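You operate a simulated robot arm through the tools that you are given. There is no shell and no other tool. Be economical: measure what you need, move in short steps, check, and stop when the job is done.

You are at the controls of a simulated two-armed robot. One attempt, no reset.

## Task
Put the silver number block that says "59" from the trolley top shelf on the pallet top and the silver number block labelled "56" on the third store shelf from the bottom. Pick up the green oil can with one hand, pass it to the other hand and put it on the high store shelf. Take the green-ended block and put it on the silver steel tray. Take the oil bottle and put it on the long green board. Stack the cream number box that says "92" from the grey table top on top of the cream number box labelled "95". Put the spacer block that says "29" from the grey table top on the green board there and the spacer block that says "65" on the second reel rack shelf from the top. Press the plus key three times. Switch the infeed belt switch on. Count the ochre tabs on the tall carton top, then put as many of the grey tape rolls from the tall carton top on the trolley top shelf. Do these in any order. Set down upright: silver number block, green oil can, oil bottle.

It is judged by the outcome, as a careful person would: the job done as asked, and still so three seconds after it is handed in. It fails if anything else is knocked over, pushed out of place, dropped, spilled or broken.

## Robot
Two 7-joint arms with two-finger parallel grippers on one trunk, on a base that drives. Base frame: it is fixed to the floor where the robot stands at the start and does not move with it; the origin is under the middle of the robot, x ahead of it, y to its left, z up. Units: m, rad, N and s.
The left shoulder is at the start at [0.02, 0.138, 1.125], the right one opposite. With the tool pointing down near the work surface each hand reaches from about 0.1 to 0.38 m from the robot's upright axis, wherever it stands, measured 20 degrees to its own side. Places, roughly: cream number box [0, -2.5, 0.75]; green board (29x20x3 cm) [-0.1, -2.8, 0.8]; green oil can [2, 0.5, 1]; green-ended block (4x9x4 cm) [2.1, 1.9, 0.9]; grey tape roll (7x7x3 cm) [-3.4, -1.9, 0.6]; high store shelf [0.4, 2.4, 1.6]; infeed belt switch [-0.5, -2.9, 0.9]; long green board (39x13x3 cm) [2.3, -0.4, 1]; ochre tab (5x3x2 cm) [-3.3, -2, 0.6]; oil bottle [2, -3.25, 1]; pallet top [-0.4, -1.7, 0.1]; plus key [-0.3, -2.4, 1.1]; second reel rack shelf [2.2, -0.2, 0.6]; silver number block [0.5, 0.25, 0.75]; spacer block [0, -2.75, 0.75]; steel tray (22x13x2 cm) [2.2, 1.7, 0.9]; third store shelf [0.1, 2.4, 0.9]; trolley top shelf [0.3, 0.3, 0.8]. Payload 1.57 kg a hand.
The TCP of each hand is the grasp point between the finger pads, 0.03 m short of the fingertips. In the tool frame z runs along the fingers and y along their closing line. Largest opening 0.08 m; finger width 0.017, thickness 0.012; the body of the gripper, 0.04 by 0.082 m, starts 0.08 m behind the TCP.
Orientation is that of the tool frame in the base frame, as a unit quaternion [w, x, y, z]. With the fingers straight down and closing along the base's y, the tool's x points along the base's -x, its y along +y and its z along -z.

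## Interface
- The arms move only by the tool jog_arm. It takes "left_steps", "right_steps" or both (then of equal length, played together; a hand with none holds still); each is a list of rows, each an object of numbers (a shift or turn left out is 0, a gripper value left out holds the last): "grip": the opening, from 0 (shut) to 1 (fully open); "tx", "ty", "tz": the shift along the tool's x, y, z in units of 500 mm (1.0 is 500 mm); "wx", "wy", "wz": the turn, a rotation vector about the tool's x, y, z in units of 180 degrees (1.0 is 180 degrees). In form: [{"grip": .., "tx": .., "ty": .., "tz": .., "wx": .., "wy": .., "wz": ..}, ...]. A call has 1 to 12 rows; each row is the pose to reach, as a shift and turn from the pose commanded when the call began, along the tool's axes at that moment. A call with a number of a shift or a turn outside -1 to 1 is refused whole. Rows are played at 5 a second. More than 0.05 m and 0.15 rad between two rows, or a gripper value outside its range, and nothing of the call is played. A pose out of reach is approached as far as the arm can. The call stops where the force on the tool passes 40 N (or 10 N more than at its start, if that is more) or the arm is blocked; 0.2 s more then pass. The fingers move at their own pace (about 0.045 m/s each) and stop on an object; they squeeze with about 39 N. The grip force told is the motor's: it shows also when the fingers shut on nothing. Time passes only in rows, and 0.2 s behind the last, so rows that repeat a pose let the fingers close. The reply holds the time, the measured pose of the TCP, the force on the tool along the base axes, the opening and the grip force, in the units named above and with some noise, with the torque about the TCP (base axes, N m) and any sound that the robot's microphone picked up, and new pictures: "show" is both (left out), scene, wrist or none (wrist: the cameras of the hands that moved).
- Cameras (640 x 400 px; columns grow to the right, rows downward): "scene" is now at [0.1826, 0.0128, 1.023]; the picture's right is [0.12, -0.99, 0.00], its down [-0.43, -0.05, -0.90] and it looks along [0.89, 0.11, -0.43] (base axes); focal length 214 px, centre (320, 200). "left" rides on the left gripper at [0.072, 0.007, -0.122] in its tool frame; the picture's right is [-0.09, 1.00, 0.00], its down [-0.84, -0.08, -0.54] and it looks along [-0.54, -0.05, 0.84] (tool axes); focal length 238 px, centre (320, 200). "right" rides on the right gripper at [0.072, -0.007, -0.122] in its tool frame; the picture's right is [0.09, 1.00, 0.00], its down [-0.84, 0.08, -0.54] and it looks along [-0.54, 0.05, 0.84] (tool axes); focal length 238 px, centre (320, 200). There is no depth. A picture from a camera that has moved, and an enlarged one, comes with that camera's place and axes in the base frame and with its lens. The place of the scene camera against the robot may be out by one fixed shift of up to 0.012 m in any direction.
- slide_trunk(by): slides the trunk up (or, below 0, down) by that many m; the arms and the scene camera ride with it, the base frame stays. It gives what a move gives, with no picture.
- roll_base(legs): drives the robot by 1 to 6 legs, each [ahead, left, turn to the left] in m, m and rad, along the robot's own axes; the way and the turn of a leg run together, so that a leg with both is an arc; at most 1.5 m and 3.142 rad a leg. The arms and the cameras ride along, it lands a little off, and it stops where it bumps. It gives what a move gives, and a new picture of the scene camera.
- aim_head(pan, tilt): turns the head with the scene camera to pan (to the left, within 1.047 rad either way) and tilt (down, from -0.506 to 1.204), counted from straight ahead of the robot. It gives what a move gives, and a new picture of the scene camera.
- inspect(camera, box): a new picture of the part [left, top, right, bottom] of that camera's present view, enlarged. The clock stands still meanwhile.
- job_done(): hands the job in; it is judged then, once.

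Go step by step. Nothing tells you exact positions but the pictures and the camera data: compare them with the known pose of the tool, close in by small moves and look again before you grip or let go. The budget is 556 turns and 360 pictures, counting those below and the enlarged ones. Unless the task says otherwise, let go and move clear before handing in, and close with one line.

The tools are called after ">>>" as name(argument=value, ...) on one line, values as JSON. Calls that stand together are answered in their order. jog_arm: Moves the arms, as the interface text tells. Its arguments: {"type":"object","properties":{"left_steps":{"type":"array"},"right_steps":{"type":"array"},"show":{"type":"string","enum":["both","scene","wrist","none"]}},"required":[]} The other tools are called the same way: slide_trunk (by) slides the trunk up or down; roll_base (legs) drives the base; aim_head (pan, tilt) turns the head that bears the scene camera; inspect (camera, box) takes an enlarged picture of a part of a camera's view; job_done () hands the job in.

At the start:

```text
t: 0.0
left_ee_pos: [0.3102, 0.3898, 0.9915]
left_tool_rot: [0.0, 0.0, 1.0, 0.0]
left_ft_force: [0.6, -0.6, -0.6]
left_torque: [-0.03, -0.02, -0.01]
left_grip_width: 0.0802
left_gripper_force: 0.0
right_ee_pos: [0.2845, 0.0436, 1.0207]
right_tool_rot: [-0.033, 0.0, 0.999, -0.002]
right_ft_force: [0.2, 0.4, 0.4]
right_torque: [0.03, 0.0, -0.01]
right_grip_width: 0.0799
right_gripper_force: 0.1
trunk travel left (down, up): [-0.5, 0.74]
robot x, y, heading: [0.0002, -0.0017, -0.0]
head pan, tilt: [0.124, 0.449]
```

scene: 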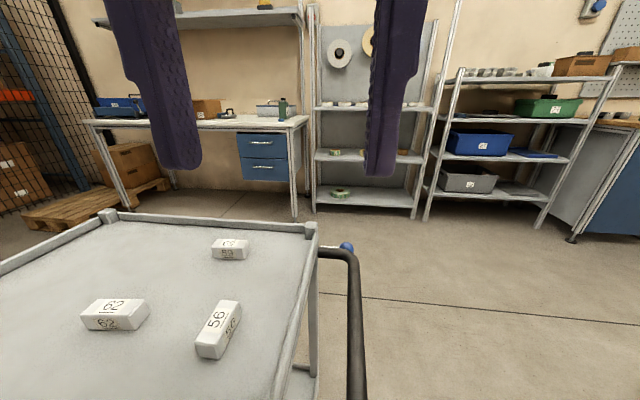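
right: 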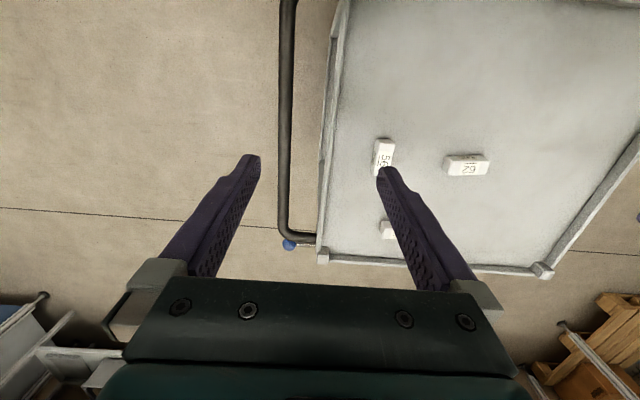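
left: 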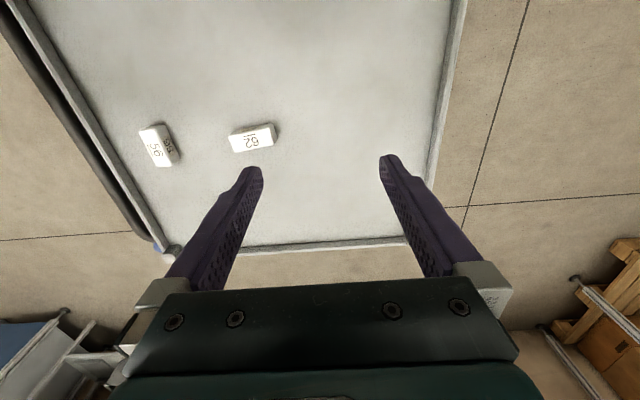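

I see three silver blocks on the trolley in front of me; I'll enlarge them to read the numbers and look at the surroundings.

>>> inspect(camera="scene", box=[60, 220, 300, 370])

>>> inspect(camera="scene", box=[80, 0, 320, 150])

>>> inspect(camera="scene", box=[300, 0, 640, 220])

```text
2.67 times, centred on (180, 295) of scene
camera zoom: at [0.1826, 0.0128, 1.023], right [0.12, -0.99, 0.0], down [-0.43, -0.05, -0.9], along [0.89, 0.11, -0.43], focal length 572 px, centre (693, -53)
```

zoom: 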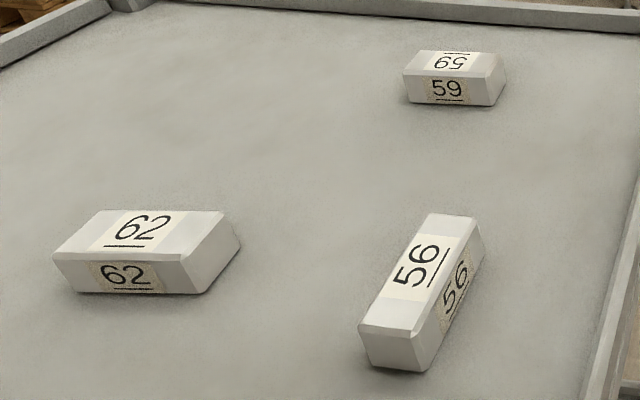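

```text
2.67 times, centred on (200, 75) of scene
camera zoom: at [0.1826, 0.0128, 1.023], right [0.12, -0.99, 0.0], down [-0.43, -0.05, -0.9], along [0.89, 0.11, -0.43], focal length 572 px, centre (640, 533)
```

zoom: 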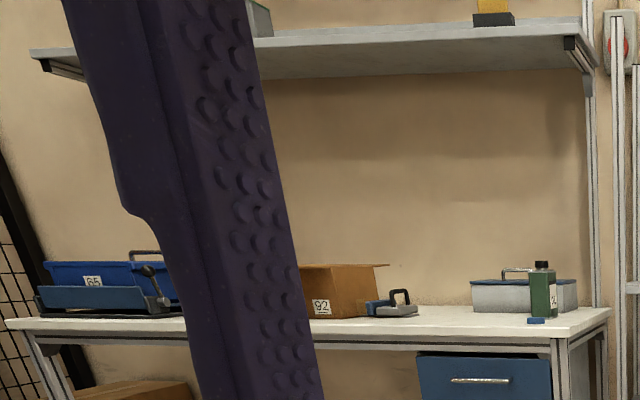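

```text
1.82 times, centred on (470, 110) of scene
camera zoom: at [0.1826, 0.0128, 1.023], right [0.12, -0.99, 0.0], down [-0.43, -0.05, -0.9], along [0.89, 0.11, -0.43], focal length 390 px, centre (47, 364)
```

zoom: 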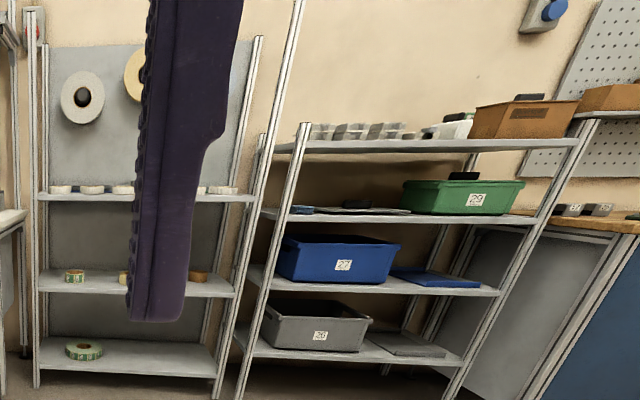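

The blocks are 59 (far), 62, and 56 (near right), with 56 at about (0.335, 0.148, 0.775). I'll move the right hand aside and bring the left hand over 56.

>>> jog_arm(left_steps=[{"ty": -0.08}, {"ty": -0.16}, {"ty": -0.24, "tx": -0.02}, {"ty": -0.32, "tx": -0.04, "tz": 0.05}, {"ty": -0.4, "tx": -0.05, "tz": 0.1}, {"ty": -0.482, "tx": -0.05, "tz": 0.15}, {"ty": -0.482, "tx": -0.05, "tz": 0.22}], right_steps=[{"ty": -0.08}, {"ty": -0.16}, {"ty": -0.24}, {"ty": -0.3}, {"ty": -0.3}, {"ty": -0.3}, {"ty": -0.3}], show="both")

```text
t: 1.6
left_ee_pos: [0.3355, 0.148, 0.8823]
left_tool_rot: [0.001, 0.0, 1.0, 0.0]
left_ft_force: [-0.7, 0.8, 0.6]
left_torque: [0.01, 0.0, 0.01]
left_grip_width: 0.0798
left_gripper_force: 0.0
right_ee_pos: [0.2769, -0.1068, 1.0033]
right_tool_rot: [-0.06, -0.011, 0.998, -0.03]
right_ft_force: [-0.5, 0.3, -0.4]
right_torque: [-0.02, -0.02, 0.03]
right_grip_width: 0.0801
right_gripper_force: 0.0
trunk travel left (down, up): [-0.5, 0.74]
robot x, y, heading: [0.0027, 0.0021, 0.003]
head pan, tilt: [0.124, 0.449]
camera scene: at [0.1824, 0.0129, 1.023], right [0.12, -0.99, 0.0], down [-0.43, -0.05, -0.9], along [0.89, 0.11, -0.43], focal length 214 px, centre (320, 200)
camera right: at [0.2199, -0.1069, 1.1345], right [-0.11, 0.99, -0.05], down [0.89, 0.12, 0.43], along [0.43, 0.01, -0.9], focal length 238 px, centre (320, 200)
camera left: at [0.2636, 0.157, 1.0044], right [0.09, 1.0, 0.0], down [0.84, -0.08, 0.54], along [0.54, -0.05, -0.84], focal length 238 px, centre (320, 200)
```

scene: 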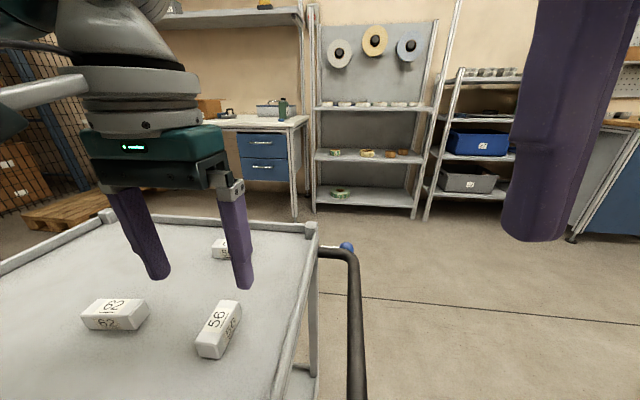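
right: 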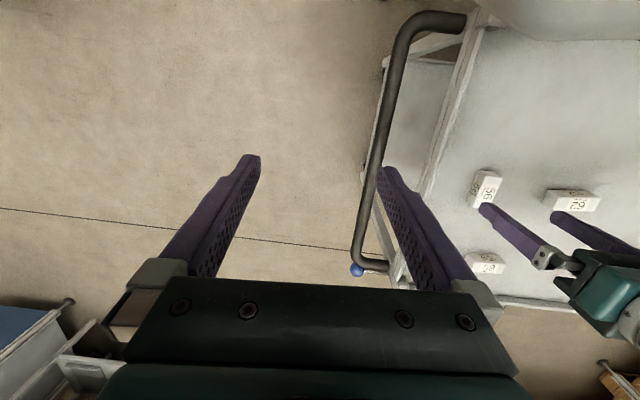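
left: 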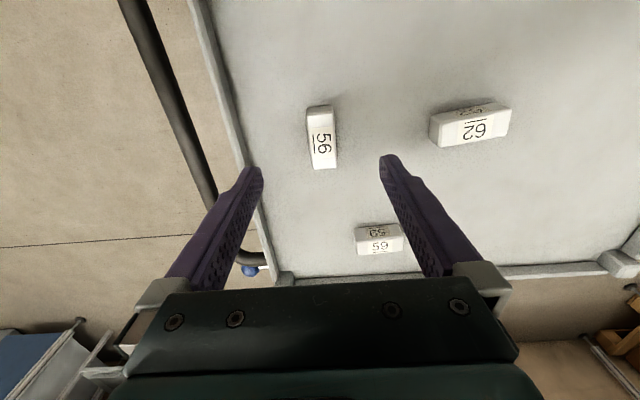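

56 sits right beneath the left hand. I'll go down toward it and look.

>>> jog_arm(left_steps=[{"tz": 0.08, "ty": 0.007}, {"tz": 0.15, "ty": 0.007}], show="wrist")

```text
t: 2.2
left_ee_pos: [0.3337, 0.1528, 0.8069]
left_tool_rot: [0.0, 0.001, 1.0, 0.0]
left_ft_force: [0.3, 0.8, 0.3]
left_torque: [0.02, 0.0, 0.02]
left_grip_width: 0.08
left_gripper_force: 0.0
right_ee_pos: [0.2761, -0.1071, 1.0015]
right_tool_rot: [-0.061, -0.009, 0.998, -0.03]
right_ft_force: [-0.4, -0.8, 0.5]
right_torque: [0.0, 0.0, 0.0]
right_grip_width: 0.08
right_gripper_force: 0.0
trunk travel left (down, up): [-0.5, 0.74]
robot x, y, heading: [0.0003, -0.0017, 0.001]
head pan, tilt: [0.124, 0.449]
camera left: at [0.2621, 0.1606, 0.928], right [0.09, 1.0, 0.0], down [0.84, -0.08, 0.54], along [0.54, -0.05, -0.84], focal length 238 px, centre (320, 200)
```

left: 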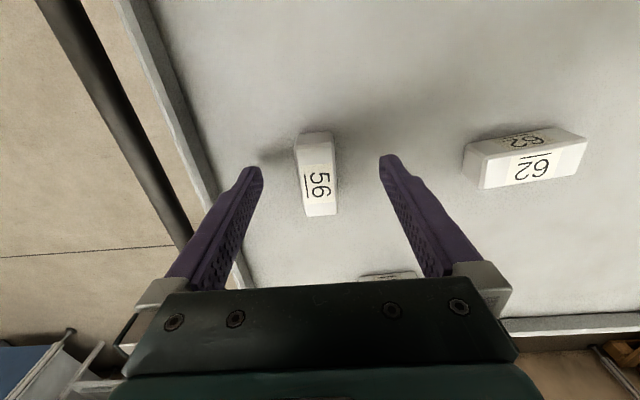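

The block is well centred between the fingers; I'll go a bit lower and close.

>>> jog_arm(left_steps=[{"tz": 0.022}, {"tz": 0.022, "grip": 0}, {"tz": 0.022, "grip": 0}, {"tz": 0.022, "grip": 0}, {"tz": 0.022, "grip": 0}, {"tz": 0.022, "grip": 0}, {"tz": -0.05, "grip": 0}], show="wrist")

```text
t: 3.8
left_ee_pos: [0.3344, 0.1539, 0.8321]
left_tool_rot: [0.0, 0.0, 1.0, 0.0]
left_ft_force: [-0.6, -0.7, -1.4]
left_torque: [-0.01, 0.01, 0.01]
left_grip_width: 0.0252
left_gripper_force: 37.0
right_ee_pos: [0.2786, -0.108, 1.0036]
right_tool_rot: [-0.062, -0.006, 0.998, -0.027]
right_ft_force: [0.6, 0.4, 0.0]
right_torque: [-0.01, 0.0, -0.02]
right_grip_width: 0.0801
right_gripper_force: 0.1
trunk travel left (down, up): [-0.5, 0.74]
robot x, y, heading: [-0.0006, 0.0001, -0.002]
head pan, tilt: [0.124, 0.449]
camera left: at [0.2626, 0.1605, 0.953], right [0.09, 1.0, 0.0], down [0.84, -0.08, 0.54], along [0.54, -0.05, -0.84], focal length 238 px, centre (320, 200)
```

left: 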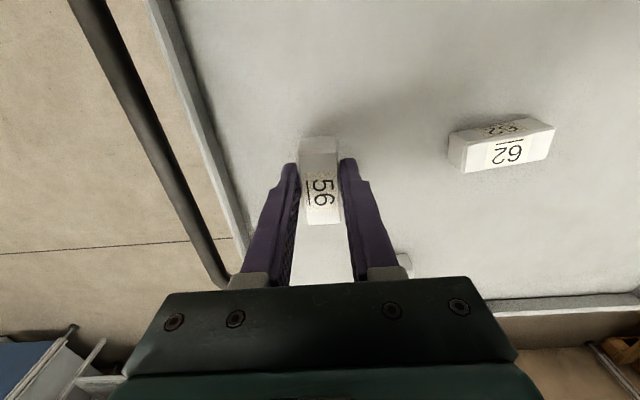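

56 is held. I'll lift it, then drive round to the right side of the trolley to take 59 with the right hand.

>>> jog_arm(left_steps=[{"tz": -0.09}, {"tz": -0.18, "tx": 0.05}, {"tz": -0.27, "tx": 0.1}, {"tz": -0.35, "tx": 0.1}], show="none")

>>> roll_base(legs=[[0, -0.24, 0], [0.4, 0, 0], [0, 0, 1.5708]])

```text
refused: row 2 steps farther than a row can; nothing moved
```

```text
t: 11.5
left_ee_pos: [0.2461, 0.0922, 0.8315]
left_tool_rot: [0.0, 0.708, -0.706, -0.001]
left_ft_force: [-0.2, 0.4, -0.9]
left_torque: [0.0, -0.05, -0.02]
left_grip_width: 0.0252
left_gripper_force: 36.7
right_ee_pos: [0.5059, 0.0381, 1.0046]
right_tool_rot: [0.036, 0.708, -0.704, 0.055]
right_ft_force: [1.3, 0.1, 0.2]
right_torque: [0.02, -0.01, 0.02]
right_grip_width: 0.08
right_gripper_force: 0.1
trunk travel left (down, up): [-0.5, 0.74]
robot x, y, heading: [0.4001, -0.2401, 1.58]
head pan, tilt: [0.124, 0.449]
camera scene: at [0.3787, -0.0486, 1.0229], right [0.99, 0.13, 0.0], down [0.06, -0.43, -0.9], along [-0.11, 0.89, -0.43], focal length 214 px, centre (320, 200)
```

scene: 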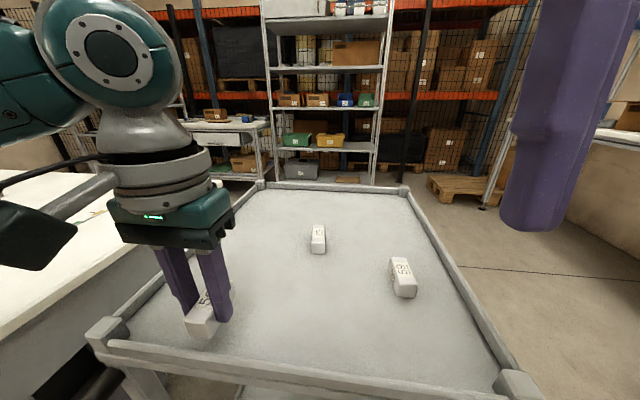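

I'm now on the trolley's handle side; 59 is at about (0.472, 0.203). I'll raise the left hand, inch ahead 5 cm and bring the right hand over 59.

>>> jog_arm(left_steps=[{"tz": -0.09}, {"tz": -0.18}, {"tz": -0.26}], show="none")

>>> roll_base(legs=[[0.05, 0, 0]])

>>> jog_arm(right_steps=[{"tx": -0.08, "ty": 0.02}, {"tx": -0.16, "ty": 0.04, "tz": 0.03}, {"tx": -0.23, "ty": 0.068, "tz": 0.06}, {"tx": -0.23, "ty": 0.068, "tz": 0.15}, {"tx": -0.23, "ty": 0.068, "tz": 0.23}], show="both")

```text
t: 12.3
left_ee_pos: [0.2472, 0.0918, 0.962]
left_tool_rot: [0.0, 0.708, -0.707, 0.001]
left_ft_force: [0.1, 0.7, -0.4]
left_torque: [0.0, -0.03, 0.01]
left_grip_width: 0.025
left_gripper_force: 36.5
right_ee_pos: [0.5052, 0.038, 1.004]
right_tool_rot: [0.036, 0.707, -0.704, 0.056]
right_ft_force: [0.0, 0.4, -0.4]
right_torque: [0.03, -0.02, 0.0]
right_grip_width: 0.0799
right_gripper_force: 0.1
trunk travel left (down, up): [-0.5, 0.74]
robot x, y, heading: [0.3979, -0.2387, 1.572]
head pan, tilt: [0.124, 0.449]
```

```text
t: 13.2
left_ee_pos: [0.2464, 0.1422, 0.9624]
left_tool_rot: [0.0, 0.708, -0.706, 0.0]
left_ft_force: [-0.1, -0.2, -0.4]
left_torque: [-0.01, -0.02, -0.01]
left_grip_width: 0.0251
left_gripper_force: 36.9
right_ee_pos: [0.5043, 0.0891, 1.0052]
right_tool_rot: [0.036, 0.707, -0.704, 0.055]
right_ft_force: [-0.4, -0.4, -0.1]
right_torque: [-0.04, 0.01, -0.01]
right_grip_width: 0.08
right_gripper_force: 0.1
trunk travel left (down, up): [-0.5, 0.74]
robot x, y, heading: [0.3993, -0.1911, 1.567]
head pan, tilt: [0.124, 0.449]
camera scene: at [0.3786, 0.0017, 1.023], right [0.99, 0.13, 0.0], down [0.05, -0.43, -0.9], along [-0.11, 0.89, -0.43], focal length 214 px, centre (320, 200)
```

scene: 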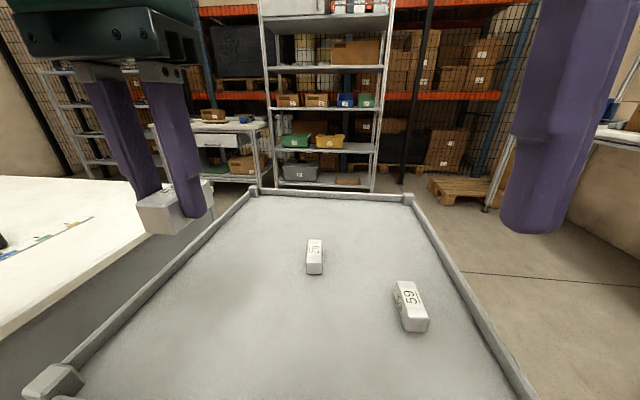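

```text
t: 14.4
left_ee_pos: [0.247, 0.1409, 0.9618]
left_tool_rot: [-0.001, 0.708, -0.706, -0.001]
left_ft_force: [1.1, 0.0, -0.3]
left_torque: [-0.02, 0.0, -0.01]
left_grip_width: 0.025
left_gripper_force: 36.5
right_ee_pos: [0.4756, 0.1873, 0.8766]
right_tool_rot: [0.036, 0.708, -0.704, 0.055]
right_ft_force: [-0.5, -0.4, 0.9]
right_torque: [-0.01, -0.01, -0.01]
right_grip_width: 0.0798
right_gripper_force: 0.1
trunk travel left (down, up): [-0.5, 0.74]
robot x, y, heading: [0.3973, -0.1887, 1.573]
head pan, tilt: [0.124, 0.449]
camera scene: at [0.3786, 0.0012, 1.023], right [0.99, 0.13, 0.0], down [0.05, -0.43, -0.9], along [-0.11, 0.89, -0.43], focal length 214 px, centre (320, 200)
camera right: at [0.4782, 0.1314, 1.0075], right [-0.99, -0.1, -0.02], down [-0.1, 0.9, 0.43], along [-0.03, 0.43, -0.9], focal length 238 px, centre (320, 200)
```

scene: 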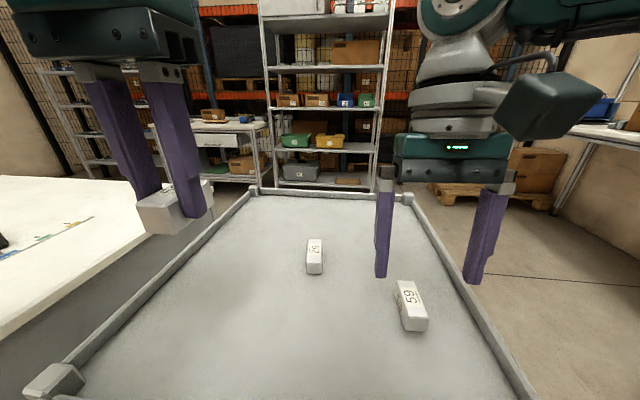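
right: 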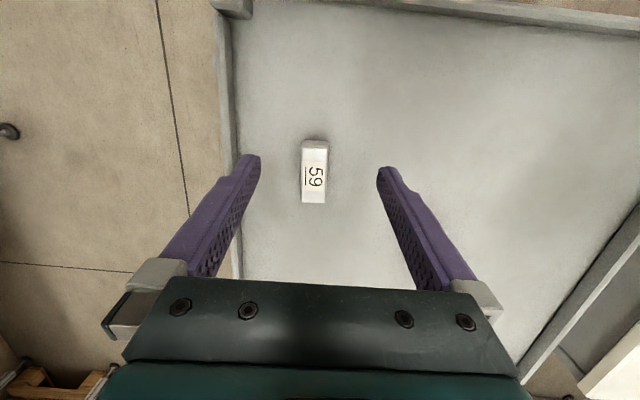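

59 is just ahead of the right-hand grasp point at about (0.479, 0.212). I'll level the hand, descend and grip.

>>> jog_arm(right_steps=[{"tx": -0.04, "ty": -0.003, "tz": 0.02, "wx": -0.008, "wy": -0.02}, {"tx": -0.07, "ty": -0.003, "tz": 0.08, "wx": -0.008, "wy": -0.041}, {"tx": -0.07, "ty": -0.003, "tz": 0.12, "wx": -0.008, "wy": -0.041}], show="wrist")

```text
t: 15.2
left_ee_pos: [0.2469, 0.1419, 0.9611]
left_tool_rot: [0.001, 0.709, -0.706, 0.0]
left_ft_force: [1.1, 0.5, -1.3]
left_torque: [-0.02, 0.02, 0.0]
left_grip_width: 0.0249
left_gripper_force: 36.6
right_ee_pos: [0.478, 0.2137, 0.8114]
right_tool_rot: [-0.001, 0.709, -0.705, 0.001]
right_ft_force: [-0.4, 0.1, -0.9]
right_torque: [0.01, -0.01, 0.0]
right_grip_width: 0.08
right_gripper_force: 0.0
trunk travel left (down, up): [-0.5, 0.74]
robot x, y, heading: [0.4004, -0.1903, 1.572]
head pan, tilt: [0.124, 0.449]
camera right: at [0.4845, 0.1413, 0.9348], right [-1.0, -0.1, 0.0], down [-0.08, 0.84, 0.54], along [-0.05, 0.54, -0.84], focal length 238 px, centre (320, 200)
```

right: 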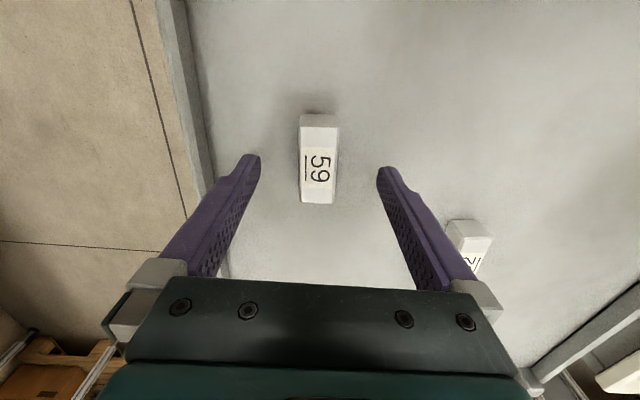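

Centred and level; descend the last 15 mm and grip.

>>> jog_arm(right_steps=[{"tz": 0.03, "tx": 0.006}, {"tz": 0.03, "tx": 0.006, "grip": 0}, {"tz": 0.03, "tx": 0.006, "grip": 0}, {"tz": 0.03, "tx": 0.006, "grip": 0}, {"tz": 0.03, "tx": 0.006, "grip": 0}, {"tz": 0.03, "tx": 0.006, "grip": 0}, {"tz": -0.06, "grip": 0}, {"tz": -0.15, "grip": 0}, {"tz": -0.24, "grip": 0}, {"tz": -0.32, "grip": 0}], show="wrist")

>>> aim_head(pan=1.0, tilt=0.45)

>>> aim_head(pan=0.0, tilt=0.2)

```text
t: 17.4
left_ee_pos: [0.247, 0.1414, 0.9626]
left_tool_rot: [0.0, 0.709, -0.706, 0.0]
left_ft_force: [0.7, 0.6, -1.9]
left_torque: [-0.03, 0.04, 0.01]
left_grip_width: 0.0248
left_gripper_force: 37.0
right_ee_pos: [0.4762, 0.2139, 0.9715]
right_tool_rot: [-0.001, 0.709, -0.705, 0.002]
right_ft_force: [-0.6, -0.7, -0.4]
right_torque: [-0.01, -0.01, 0.01]
right_grip_width: 0.0249
right_gripper_force: 36.4
trunk travel left (down, up): [-0.5, 0.74]
robot x, y, heading: [0.3974, -0.188, 1.571]
head pan, tilt: [0.124, 0.449]
camera right: at [0.4819, 0.1407, 1.0946], right [-1.0, -0.1, 0.0], down [-0.08, 0.84, 0.54], along [-0.05, 0.54, -0.84], focal length 238 px, centre (320, 200)
```

right: 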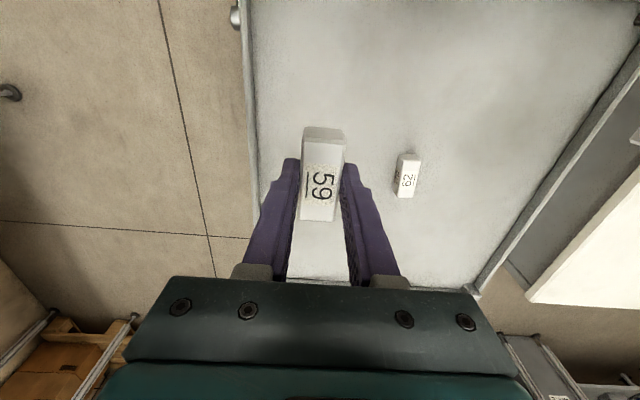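

```text
t: 18.6
left_ee_pos: [0.2479, 0.1417, 0.9618]
left_tool_rot: [-0.001, 0.709, -0.706, -0.001]
left_ft_force: [0.7, 0.8, -0.4]
left_torque: [0.01, 0.02, 0.04]
left_grip_width: 0.025
left_gripper_force: 37.0
right_ee_pos: [0.4763, 0.2131, 0.9707]
right_tool_rot: [-0.001, 0.709, -0.705, 0.001]
right_ft_force: [-0.4, 0.0, -2.0]
right_torque: [0.0, -0.01, 0.0]
right_grip_width: 0.0253
right_gripper_force: 36.7
trunk travel left (down, up): [-0.5, 0.74]
robot x, y, heading: [0.4014, -0.189, 1.57]
head pan, tilt: [1.0, 0.45]
camera scene: at [0.3128, -0.0404, 1.0228], right [0.54, 0.84, 0.0], down [0.37, -0.23, -0.9], along [-0.76, 0.49, -0.44], focal length 214 px, centre (320, 200)
```

scene: 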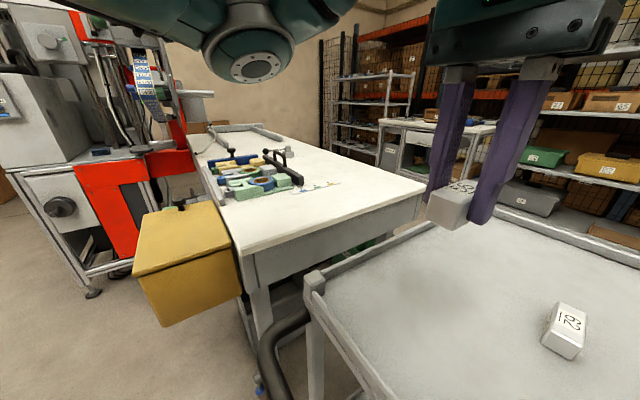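

```text
t: 19.9
left_ee_pos: [0.2461, 0.1416, 0.9623]
left_tool_rot: [0.0, 0.708, -0.706, 0.0]
left_ft_force: [-0.9, -0.5, -1.4]
left_torque: [-0.01, 0.02, -0.02]
left_grip_width: 0.025
left_gripper_force: 36.9
right_ee_pos: [0.4761, 0.2134, 0.971]
right_tool_rot: [-0.001, 0.708, -0.706, 0.002]
right_ft_force: [0.0, 0.1, -0.3]
right_torque: [0.0, -0.04, 0.0]
right_grip_width: 0.0252
right_gripper_force: 37.0
trunk travel left (down, up): [-0.5, 0.74]
robot x, y, heading: [0.3993, -0.1903, 1.574]
head pan, tilt: [0.0, 0.201]
camera scene: at [0.39, 0.0033, 1.046], right [1.0, 0.0, 0.0], down [0.0, -0.2, -0.98], along [0.0, 0.98, -0.2], focal length 214 px, centre (320, 200)
```

scene: 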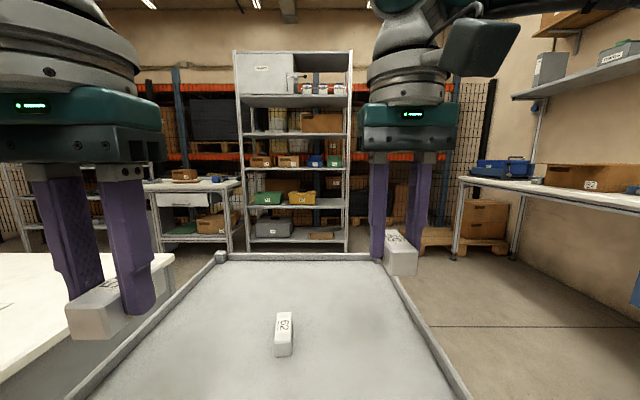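

Both blocks are held. The store shelving is straight ahead at y≈2.4; I'll enlarge it.

>>> inspect(camera="scene", box=[200, 40, 392, 260])

>>> inspect(camera="scene", box=[390, 100, 640, 270])

```text
1.82 times, centred on (296, 150) of scene
camera zoom: at [0.39, 0.0033, 1.046], right [1.0, 0.0, 0.0], down [0.0, -0.2, -0.98], along [0.0, 0.98, -0.2], focal length 390 px, centre (364, 291)
```

zoom: 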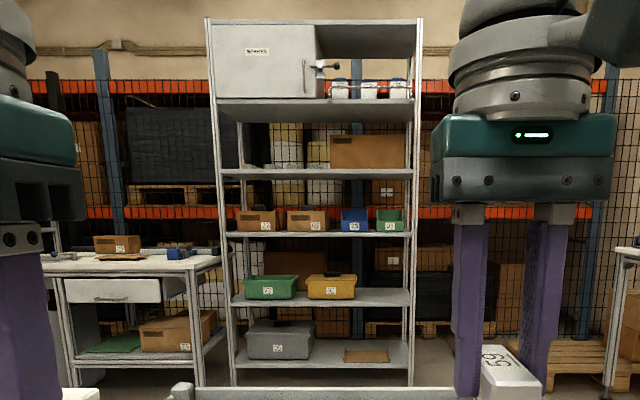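

```text
2.35 times, centred on (515, 185) of scene
camera zoom: at [0.39, 0.0033, 1.046], right [1.0, 0.0, 0.0], down [0.0, -0.2, -0.98], along [0.0, 0.98, -0.2], focal length 505 px, centre (-139, 235)
```

zoom: 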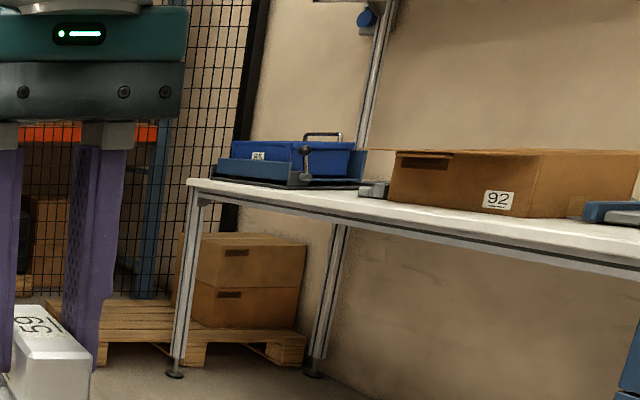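

Left-hand block 56 must go under a shelf with a 35 cm gap, so I'll set it back on the trolley and regrip it with the hand tilted forward 45°.

>>> jog_arm(left_steps=[{"ty": -0.08, "tz": 0.05}, {"ty": -0.08, "tz": 0.14}, {"ty": -0.08, "tz": 0.23}, {"ty": -0.08, "tz": 0.3}, {"ty": -0.08, "tz": 0.33}, {"ty": -0.08, "tz": 0.33, "grip": 1}, {"ty": -0.08, "tz": 0.33, "grip": 1}, {"ty": -0.08, "tz": 0.33, "grip": 1}, {"ty": -0.08, "tz": 0.24, "grip": 1}, {"ty": -0.08, "tz": 0.15, "grip": 1}], show="wrist")

```text
t: 22.1
left_ee_pos: [0.2881, 0.1428, 0.8871]
left_tool_rot: [0.0, 0.709, -0.706, 0.0]
left_ft_force: [0.4, -0.1, -0.1]
left_torque: [-0.01, 0.0, 0.0]
left_grip_width: 0.0799
left_gripper_force: 0.1
right_ee_pos: [0.4755, 0.2138, 0.9707]
right_tool_rot: [0.001, 0.708, -0.706, 0.002]
right_ft_force: [-0.7, 0.8, -1.6]
right_torque: [0.01, 0.0, 0.0]
right_grip_width: 0.0252
right_gripper_force: 37.2
trunk travel left (down, up): [-0.5, 0.74]
robot x, y, heading: [0.3972, -0.1883, 1.569]
head pan, tilt: [0.0, 0.201]
camera left: at [0.2819, 0.0733, 1.0081], right [-1.0, 0.09, 0.0], down [0.08, 0.84, 0.54], along [0.05, 0.54, -0.84], focal length 238 px, centre (320, 200)
```

left: 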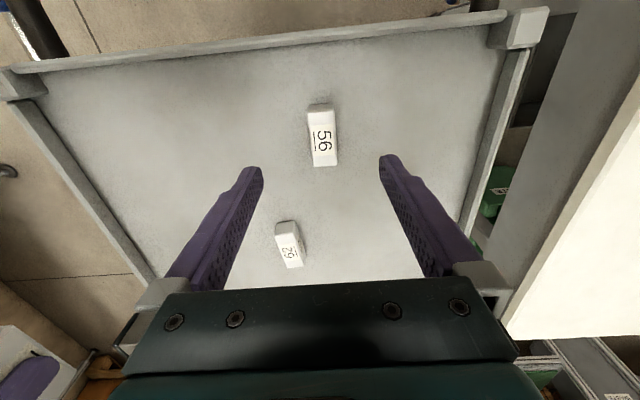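

56 is standing at (0.286, 0.143). I'll back off 10 cm and tilt the left hand forward 45°.

>>> roll_base(legs=[[-0.1, 0, 0]])

>>> jog_arm(left_steps=[{"wy": -0.042, "tz": -0.05}, {"wy": -0.084, "tz": -0.1}, {"wy": -0.126, "tz": -0.1}, {"wy": -0.168, "tz": -0.1}, {"wy": -0.21, "tz": -0.1}, {"wy": -0.25, "tz": -0.1}], show="both")

```text
t: 23.2
left_ee_pos: [0.288, 0.0469, 0.8858]
left_tool_rot: [0.0, 0.708, -0.706, 0.001]
left_ft_force: [0.0, -0.3, 0.3]
left_torque: [0.03, -0.02, 0.04]
left_grip_width: 0.0801
left_gripper_force: 0.1
right_ee_pos: [0.4771, 0.1166, 0.9705]
right_tool_rot: [0.0, 0.708, -0.707, 0.002]
right_ft_force: [0.9, 1.2, -0.8]
right_torque: [-0.03, 0.01, 0.02]
right_grip_width: 0.0253
right_gripper_force: 36.3
trunk travel left (down, up): [-0.5, 0.74]
robot x, y, heading: [0.3964, -0.2853, 1.571]
head pan, tilt: [0.0, 0.201]
camera scene: at [0.3905, -0.0934, 1.0459], right [1.0, 0.0, 0.0], down [0.0, -0.2, -0.98], along [0.0, 0.98, -0.2], focal length 214 px, centre (320, 200)
```

scene: 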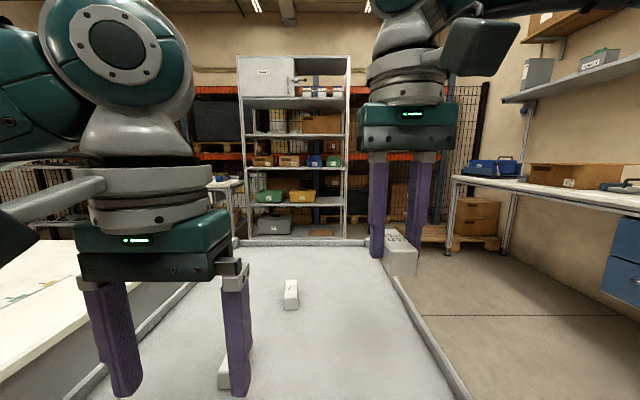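

```text
t: 24.6
left_ee_pos: [0.2887, 0.0474, 0.936]
left_tool_rot: [-0.271, 0.654, -0.653, -0.271]
left_ft_force: [-0.6, -0.7, -0.1]
left_torque: [0.02, -0.01, -0.02]
left_grip_width: 0.0801
left_gripper_force: 0.1
right_ee_pos: [0.4768, 0.1158, 0.9692]
right_tool_rot: [0.0, 0.708, -0.707, 0.001]
right_ft_force: [-0.2, -0.7, -1.3]
right_torque: [0.0, 0.03, 0.02]
right_grip_width: 0.0251
right_gripper_force: 36.9
trunk travel left (down, up): [-0.5, 0.74]
robot x, y, heading: [0.3982, -0.2837, 1.573]
head pan, tilt: [0.0, 0.201]
camera scene: at [0.3905, -0.0933, 1.046], right [1.0, 0.0, 0.0], down [0.0, -0.2, -0.98], along [0.0, 0.98, -0.2], focal length 214 px, centre (320, 200)
camera left: at [0.2831, -0.0881, 0.9713], right [-1.0, 0.06, 0.06], down [0.08, 0.21, 0.98], along [0.05, 0.98, -0.21], focal length 238 px, centre (320, 200)
```

scene: 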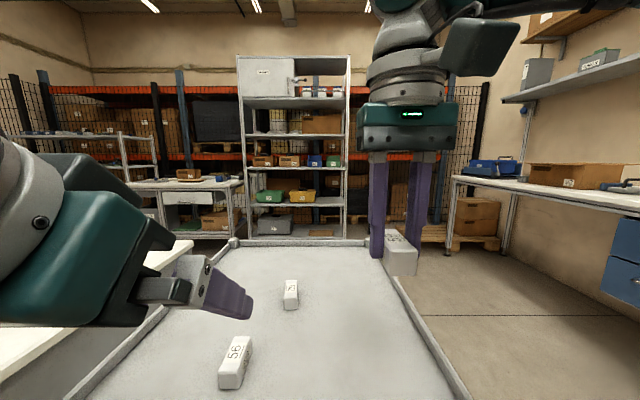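
left: 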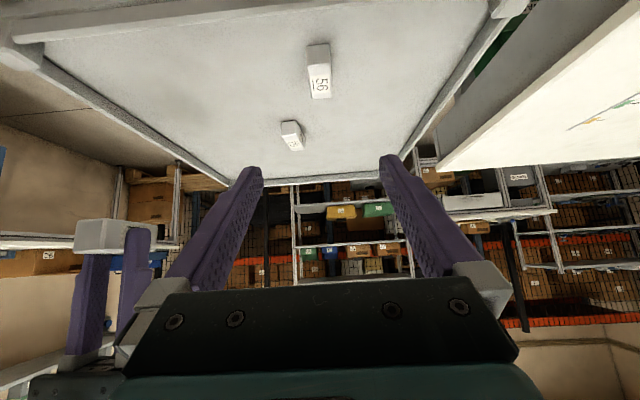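

The left hand is tilted 45°. Now I approach 56 along the finger direction.

>>> jog_arm(left_steps=[{"tx": 0.065, "ty": 0.004}, {"tx": 0.065, "ty": 0.004, "tz": 0.09}, {"tx": 0.065, "ty": 0.004, "tz": 0.18}, {"tx": 0.065, "ty": 0.004, "tz": 0.26}, {"tx": 0.065, "ty": 0.004, "tz": 0.3}], show="both")

```text
t: 25.8
left_ee_pos: [0.288, 0.131, 0.8074]
left_tool_rot: [-0.271, 0.653, -0.653, -0.271]
left_ft_force: [0.0, -0.2, 0.0]
left_torque: [-0.02, 0.01, 0.02]
left_grip_width: 0.0798
left_gripper_force: 0.0
left hand out of reach, approached as far as the arm can: row 1
right_ee_pos: [0.476, 0.1175, 0.971]
right_tool_rot: [0.0, 0.708, -0.706, 0.001]
right_ft_force: [-0.1, 0.4, -1.9]
right_torque: [0.0, 0.02, -0.01]
right_grip_width: 0.0253
right_gripper_force: 36.5
trunk travel left (down, up): [-0.5, 0.74]
robot x, y, heading: [0.3996, -0.2874, 1.568]
head pan, tilt: [0.0, 0.201]
camera scene: at [0.3906, -0.0931, 1.046], right [1.0, 0.0, 0.0], down [0.0, -0.2, -0.98], along [0.0, 0.98, -0.2], focal length 214 px, centre (320, 200)
camera left: at [0.2803, -0.0045, 0.8422], right [-1.0, 0.06, 0.07], down [0.08, 0.21, 0.97], along [0.05, 0.98, -0.21], focal length 238 px, centre (320, 200)
```

scene: 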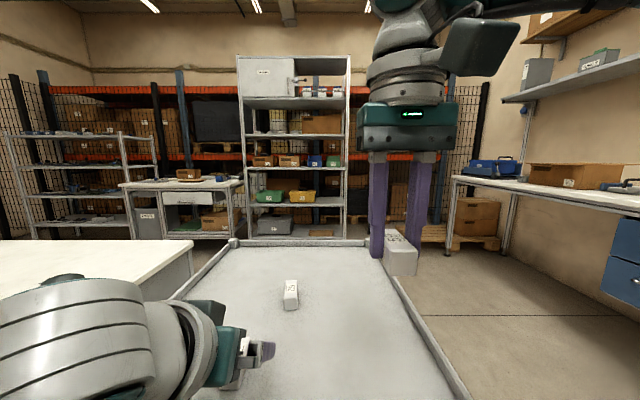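
left: 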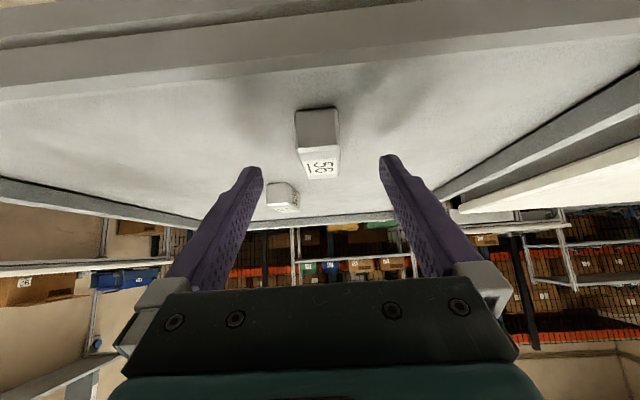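

Block is between the fingers; last 15 mm forward and grip, then lift.

>>> jog_arm(left_steps=[{"tz": 0.028, "tx": -0.004}, {"tz": 0.028, "tx": -0.004, "grip": 0}, {"tz": 0.028, "tx": -0.004, "grip": 0}, {"tz": 0.028, "tx": -0.004, "grip": 0}, {"tz": 0.028, "tx": -0.004, "grip": 0}, {"tz": 0.028, "tx": -0.004, "grip": 0}, {"tz": -0.032, "tx": -0.064}, {"tz": -0.092, "tx": -0.124}, {"tz": -0.152, "tx": -0.184}], show="wrist")

```text
t: 27.8
left_ee_pos: [0.2885, 0.1434, 0.9264]
left_tool_rot: [-0.271, 0.653, -0.653, -0.271]
left_ft_force: [-0.1, 1.0, -0.6]
left_torque: [0.0, 0.01, 0.02]
left_grip_width: 0.025
left_gripper_force: 36.4
right_ee_pos: [0.4765, 0.1169, 0.9704]
right_tool_rot: [0.0, 0.707, -0.707, 0.002]
right_ft_force: [-0.2, 0.2, -0.7]
right_torque: [0.0, 0.03, -0.01]
right_grip_width: 0.0252
right_gripper_force: 37.2
trunk travel left (down, up): [-0.5, 0.74]
robot x, y, heading: [0.3988, -0.2858, 1.568]
head pan, tilt: [0.0, 0.201]
camera left: at [0.2814, 0.0081, 0.9609], right [-1.0, 0.07, 0.07], down [0.08, 0.21, 0.97], along [0.05, 0.98, -0.21], focal length 238 px, centre (320, 200)
```

left: 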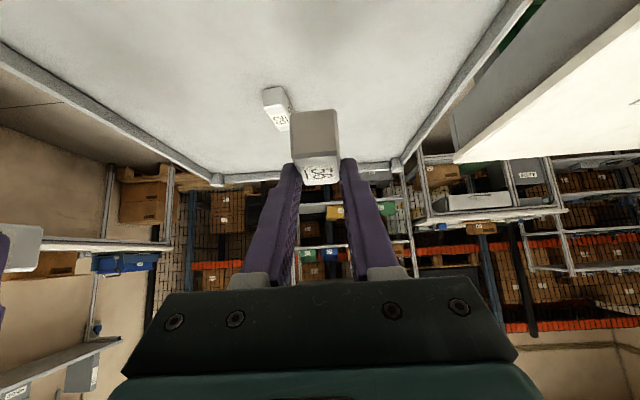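

56 is held with a tilted grip. I'll drive round the trolley (right, ahead, left) to stand before the store shelves.

>>> roll_base(legs=[[0, -0.55, 0], [1.5, 0, 0], [0, 0.75, 0]])

```text
t: 41.7
left_ee_pos: [0.1149, 1.6502, 0.9255]
left_tool_rot: [0.273, -0.648, 0.659, 0.268]
left_ft_force: [0.6, -0.4, -1.7]
left_torque: [0.0, 0.02, -0.02]
left_grip_width: 0.0251
left_gripper_force: 36.8
right_ee_pos: [0.3035, 1.6197, 0.9704]
right_tool_rot: [0.0, -0.701, 0.713, -0.002]
right_ft_force: [0.5, -0.1, -1.0]
right_torque: [0.0, 0.01, 0.06]
right_grip_width: 0.025
right_gripper_force: 36.5
trunk travel left (down, up): [-0.5, 0.74]
robot x, y, heading: [0.2199, 1.2192, 1.557]
head pan, tilt: [0.0, 0.201]
camera scene: at [0.2132, 1.4118, 1.046], right [1.0, -0.02, 0.0], down [0.0, -0.2, -0.98], along [0.02, 0.98, -0.2], focal length 214 px, centre (320, 200)
```

scene: 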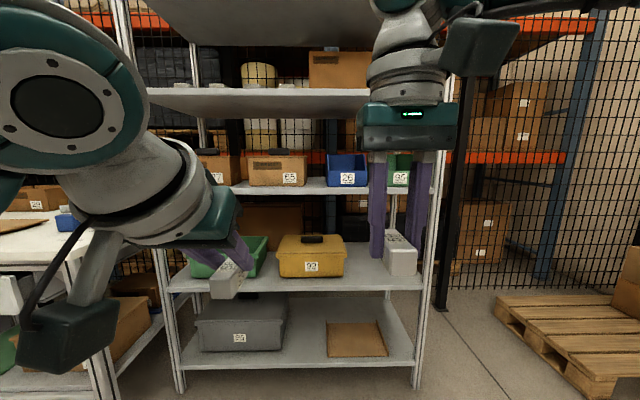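

Enlarge the third shelf to find free space.

>>> inspect(camera="scene", box=[180, 80, 440, 240])

```text
2.46 times, centred on (310, 160) of scene
camera zoom: at [0.2132, 1.4118, 1.046], right [1.0, -0.02, 0.0], down [0.0, -0.2, -0.98], along [0.02, 0.98, -0.2], focal length 528 px, centre (345, 298)
```

zoom: 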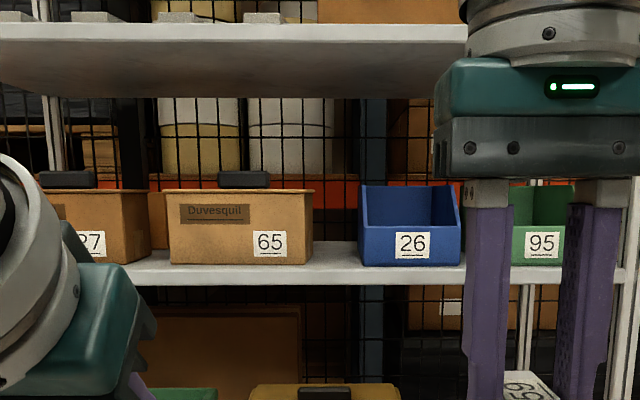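

The third shelf's gap between box 65 and bin 26 looks usable. I'll raise the trunk to get a second view for triangulation.

>>> slide_trunk(by=0.15)

>>> aim_head(pan=0.0, tilt=0.45)

>>> inspect(camera="scene", box=[180, 50, 440, 210])

```text
t: 43.4
left_ee_pos: [0.1141, 1.6505, 1.0752]
left_tool_rot: [0.272, -0.648, 0.659, 0.269]
left_ft_force: [0.1, -0.3, -1.5]
left_torque: [0.0, 0.05, -0.01]
left_grip_width: 0.0251
left_gripper_force: 36.4
right_ee_pos: [0.3039, 1.6192, 1.1196]
right_tool_rot: [0.001, -0.701, 0.713, -0.002]
right_ft_force: [-0.5, 0.2, -1.1]
right_torque: [0.0, 0.02, 0.0]
right_grip_width: 0.0254
right_gripper_force: 36.9
trunk travel left (down, up): [-0.65, 0.59]
robot x, y, heading: [0.22, 1.2159, 1.555]
head pan, tilt: [0.0, 0.201]
```

```text
t: 44.2
left_ee_pos: [0.1149, 1.6498, 1.0745]
left_tool_rot: [0.273, -0.647, 0.659, 0.268]
left_ft_force: [-0.4, -0.1, -1.1]
left_torque: [-0.01, 0.0, 0.02]
left_grip_width: 0.0251
left_gripper_force: 36.9
right_ee_pos: [0.3037, 1.6183, 1.1214]
right_tool_rot: [0.0, -0.702, 0.713, -0.002]
right_ft_force: [-0.3, 0.4, -0.7]
right_torque: [0.03, -0.04, -0.03]
right_grip_width: 0.0252
right_gripper_force: 37.0
trunk travel left (down, up): [-0.65, 0.59]
robot x, y, heading: [0.2161, 1.2187, 1.552]
head pan, tilt: [0.0, 0.45]
camera scene: at [0.2133, 1.4105, 1.1728], right [1.0, -0.02, 0.0], down [-0.01, -0.43, -0.9], along [0.02, 0.9, -0.43], focal length 214 px, centre (320, 200)
```

scene: 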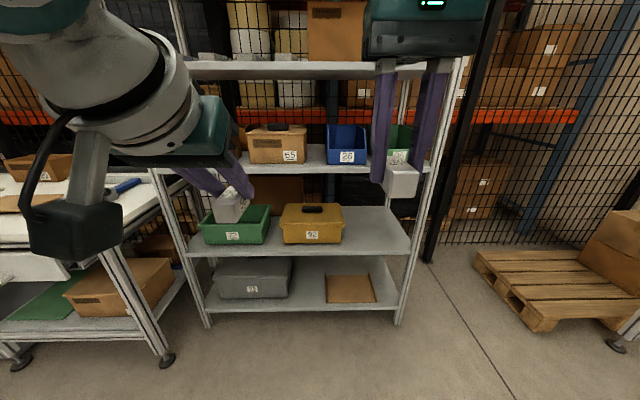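

```text
2.46 times, centred on (310, 130) of scene
camera zoom: at [0.2133, 1.4105, 1.1728], right [1.0, -0.02, 0.0], down [-0.01, -0.43, -0.9], along [0.02, 0.9, -0.43], focal length 528 px, centre (345, 372)
```

zoom: 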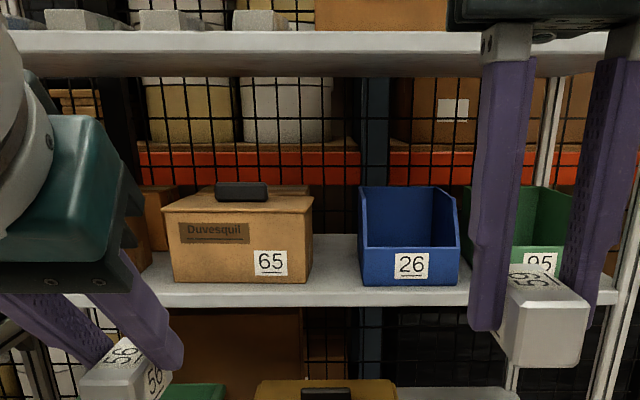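

Shelf 3 surface is about z≈0.93 with its front edge at y≈2.19, boxes standing ~6 cm back. I'll retract the right hand, lower the trunk, and approach with 56.

>>> jog_arm(right_steps=[{"tx": 0.09}, {"tx": 0.18}, {"tx": 0.27}, {"tx": 0.32}], show="none")

>>> slide_trunk(by=-0.085)

>>> roll_base(legs=[[0, -0.1, 0.018], [0.43, 0, 0]])

>>> inspect(camera="left", box=[0, 0, 640, 400])

```text
t: 45.2
left_ee_pos: [0.1154, 1.6499, 1.0755]
left_tool_rot: [0.273, -0.648, 0.658, 0.269]
left_ft_force: [1.2, -0.5, 0.1]
left_torque: [-0.01, -0.01, 0.02]
left_grip_width: 0.0252
left_gripper_force: 36.5
right_ee_pos: [0.3033, 1.459, 1.1217]
right_tool_rot: [0.0, -0.702, 0.712, -0.002]
right_ft_force: [0.7, -0.6, 0.0]
right_torque: [0.0, 0.01, 0.04]
right_grip_width: 0.0253
right_gripper_force: 36.9
trunk travel left (down, up): [-0.65, 0.59]
robot x, y, heading: [0.2168, 1.2194, 1.558]
head pan, tilt: [0.0, 0.45]
```

```text
t: 46.4
left_ee_pos: [0.1152, 1.6492, 0.991]
left_tool_rot: [0.273, -0.648, 0.659, 0.269]
left_ft_force: [-0.5, -0.1, -1.1]
left_torque: [-0.02, 0.03, -0.01]
left_grip_width: 0.025
left_gripper_force: 36.6
right_ee_pos: [0.302, 1.4583, 1.0359]
right_tool_rot: [0.001, -0.701, 0.713, -0.001]
right_ft_force: [-0.1, 0.2, -0.5]
right_torque: [0.0, 0.0, -0.03]
right_grip_width: 0.0254
right_gripper_force: 36.5
trunk travel left (down, up): [-0.565, 0.675]
robot x, y, heading: [0.2172, 1.2206, 1.553]
head pan, tilt: [0.0, 0.45]
```

```text
t: 49.8
left_ee_pos: [0.2031, 2.0794, 0.9911]
left_tool_rot: [-0.27, 0.655, -0.652, -0.271]
left_ft_force: [-1.0, 0.1, -1.2]
left_torque: [0.0, 0.0, 0.03]
left_grip_width: 0.025
left_gripper_force: 36.6
right_ee_pos: [0.3942, 1.8906, 1.0361]
right_tool_rot: [0.0, 0.71, -0.705, 0.001]
right_ft_force: [-0.6, 0.6, -1.1]
right_torque: [0.0, 0.01, 0.01]
right_grip_width: 0.0252
right_gripper_force: 36.9
trunk travel left (down, up): [-0.565, 0.675]
robot x, y, heading: [0.3153, 1.6478, 1.574]
head pan, tilt: [0.0, 0.45]
camera scene: at [0.3067, 1.8411, 1.0878], right [1.0, 0.0, 0.0], down [0.0, -0.44, -0.9], along [0.0, 0.9, -0.44], focal length 214 px, centre (320, 200)
```

scene: 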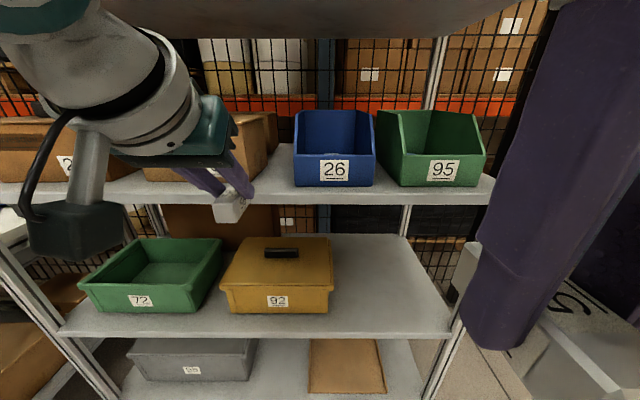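

```text
1.00 times, centred on (320, 200) of left (not enlarged: the box is as wide or as high as the picture)
camera zoom: at [0.1972, 1.9431, 1.0254], right [-1.0, 0.06, 0.07], down [0.08, 0.21, 0.97], along [0.05, 0.98, -0.21], focal length 238 px, centre (320, 200)
```

zoom: 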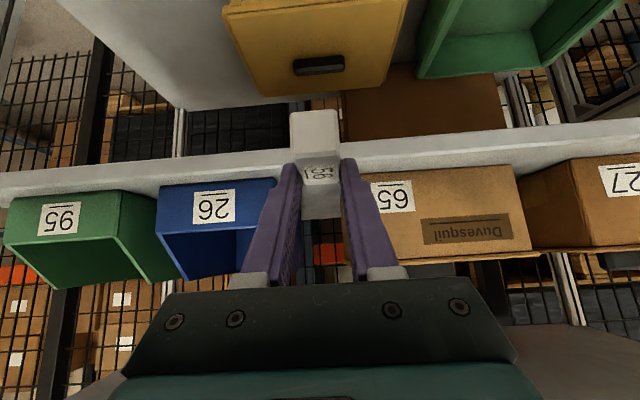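

I'm close; roll 14 cm further with the block still 2.5 cm above the shelf plane, then check.

>>> roll_base(legs=[[0.135, -0.008, 0]])

>>> inspect(camera="left", box=[0, 0, 640, 400])

```text
t: 51.1
left_ee_pos: [0.211, 2.2108, 0.9901]
left_tool_rot: [-0.27, 0.654, -0.652, -0.27]
left_ft_force: [0.0, -0.3, -0.8]
left_torque: [-0.01, -0.01, 0.0]
left_grip_width: 0.0251
left_gripper_force: 36.7
right_ee_pos: [0.4033, 2.0248, 1.0362]
right_tool_rot: [0.0, 0.709, -0.705, 0.002]
right_ft_force: [0.4, -0.6, -0.4]
right_torque: [0.01, 0.0, 0.0]
right_grip_width: 0.0252
right_gripper_force: 36.5
trunk travel left (down, up): [-0.565, 0.675]
robot x, y, heading: [0.3262, 1.7795, 1.572]
head pan, tilt: [0.0, 0.45]
camera scene: at [0.3143, 1.9736, 1.0878], right [1.0, 0.0, 0.0], down [0.0, -0.44, -0.9], along [0.0, 0.9, -0.44], focal length 214 px, centre (320, 200)
```

scene: 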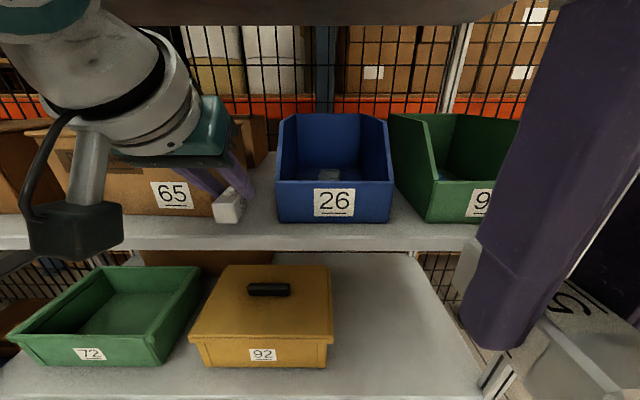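

```text
1.00 times, centred on (320, 200) of left (not enlarged: the box is as wide or as high as the picture)
camera zoom: at [0.2049, 2.0756, 1.0253], right [-1.0, 0.06, 0.07], down [0.08, 0.21, 0.97], along [0.05, 0.98, -0.21], focal length 238 px, centre (320, 200)
```

zoom: 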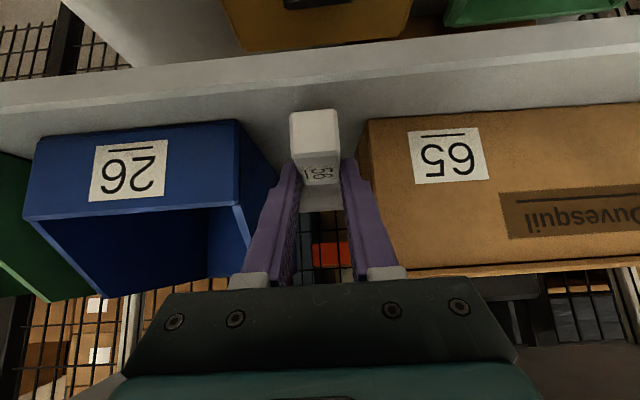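

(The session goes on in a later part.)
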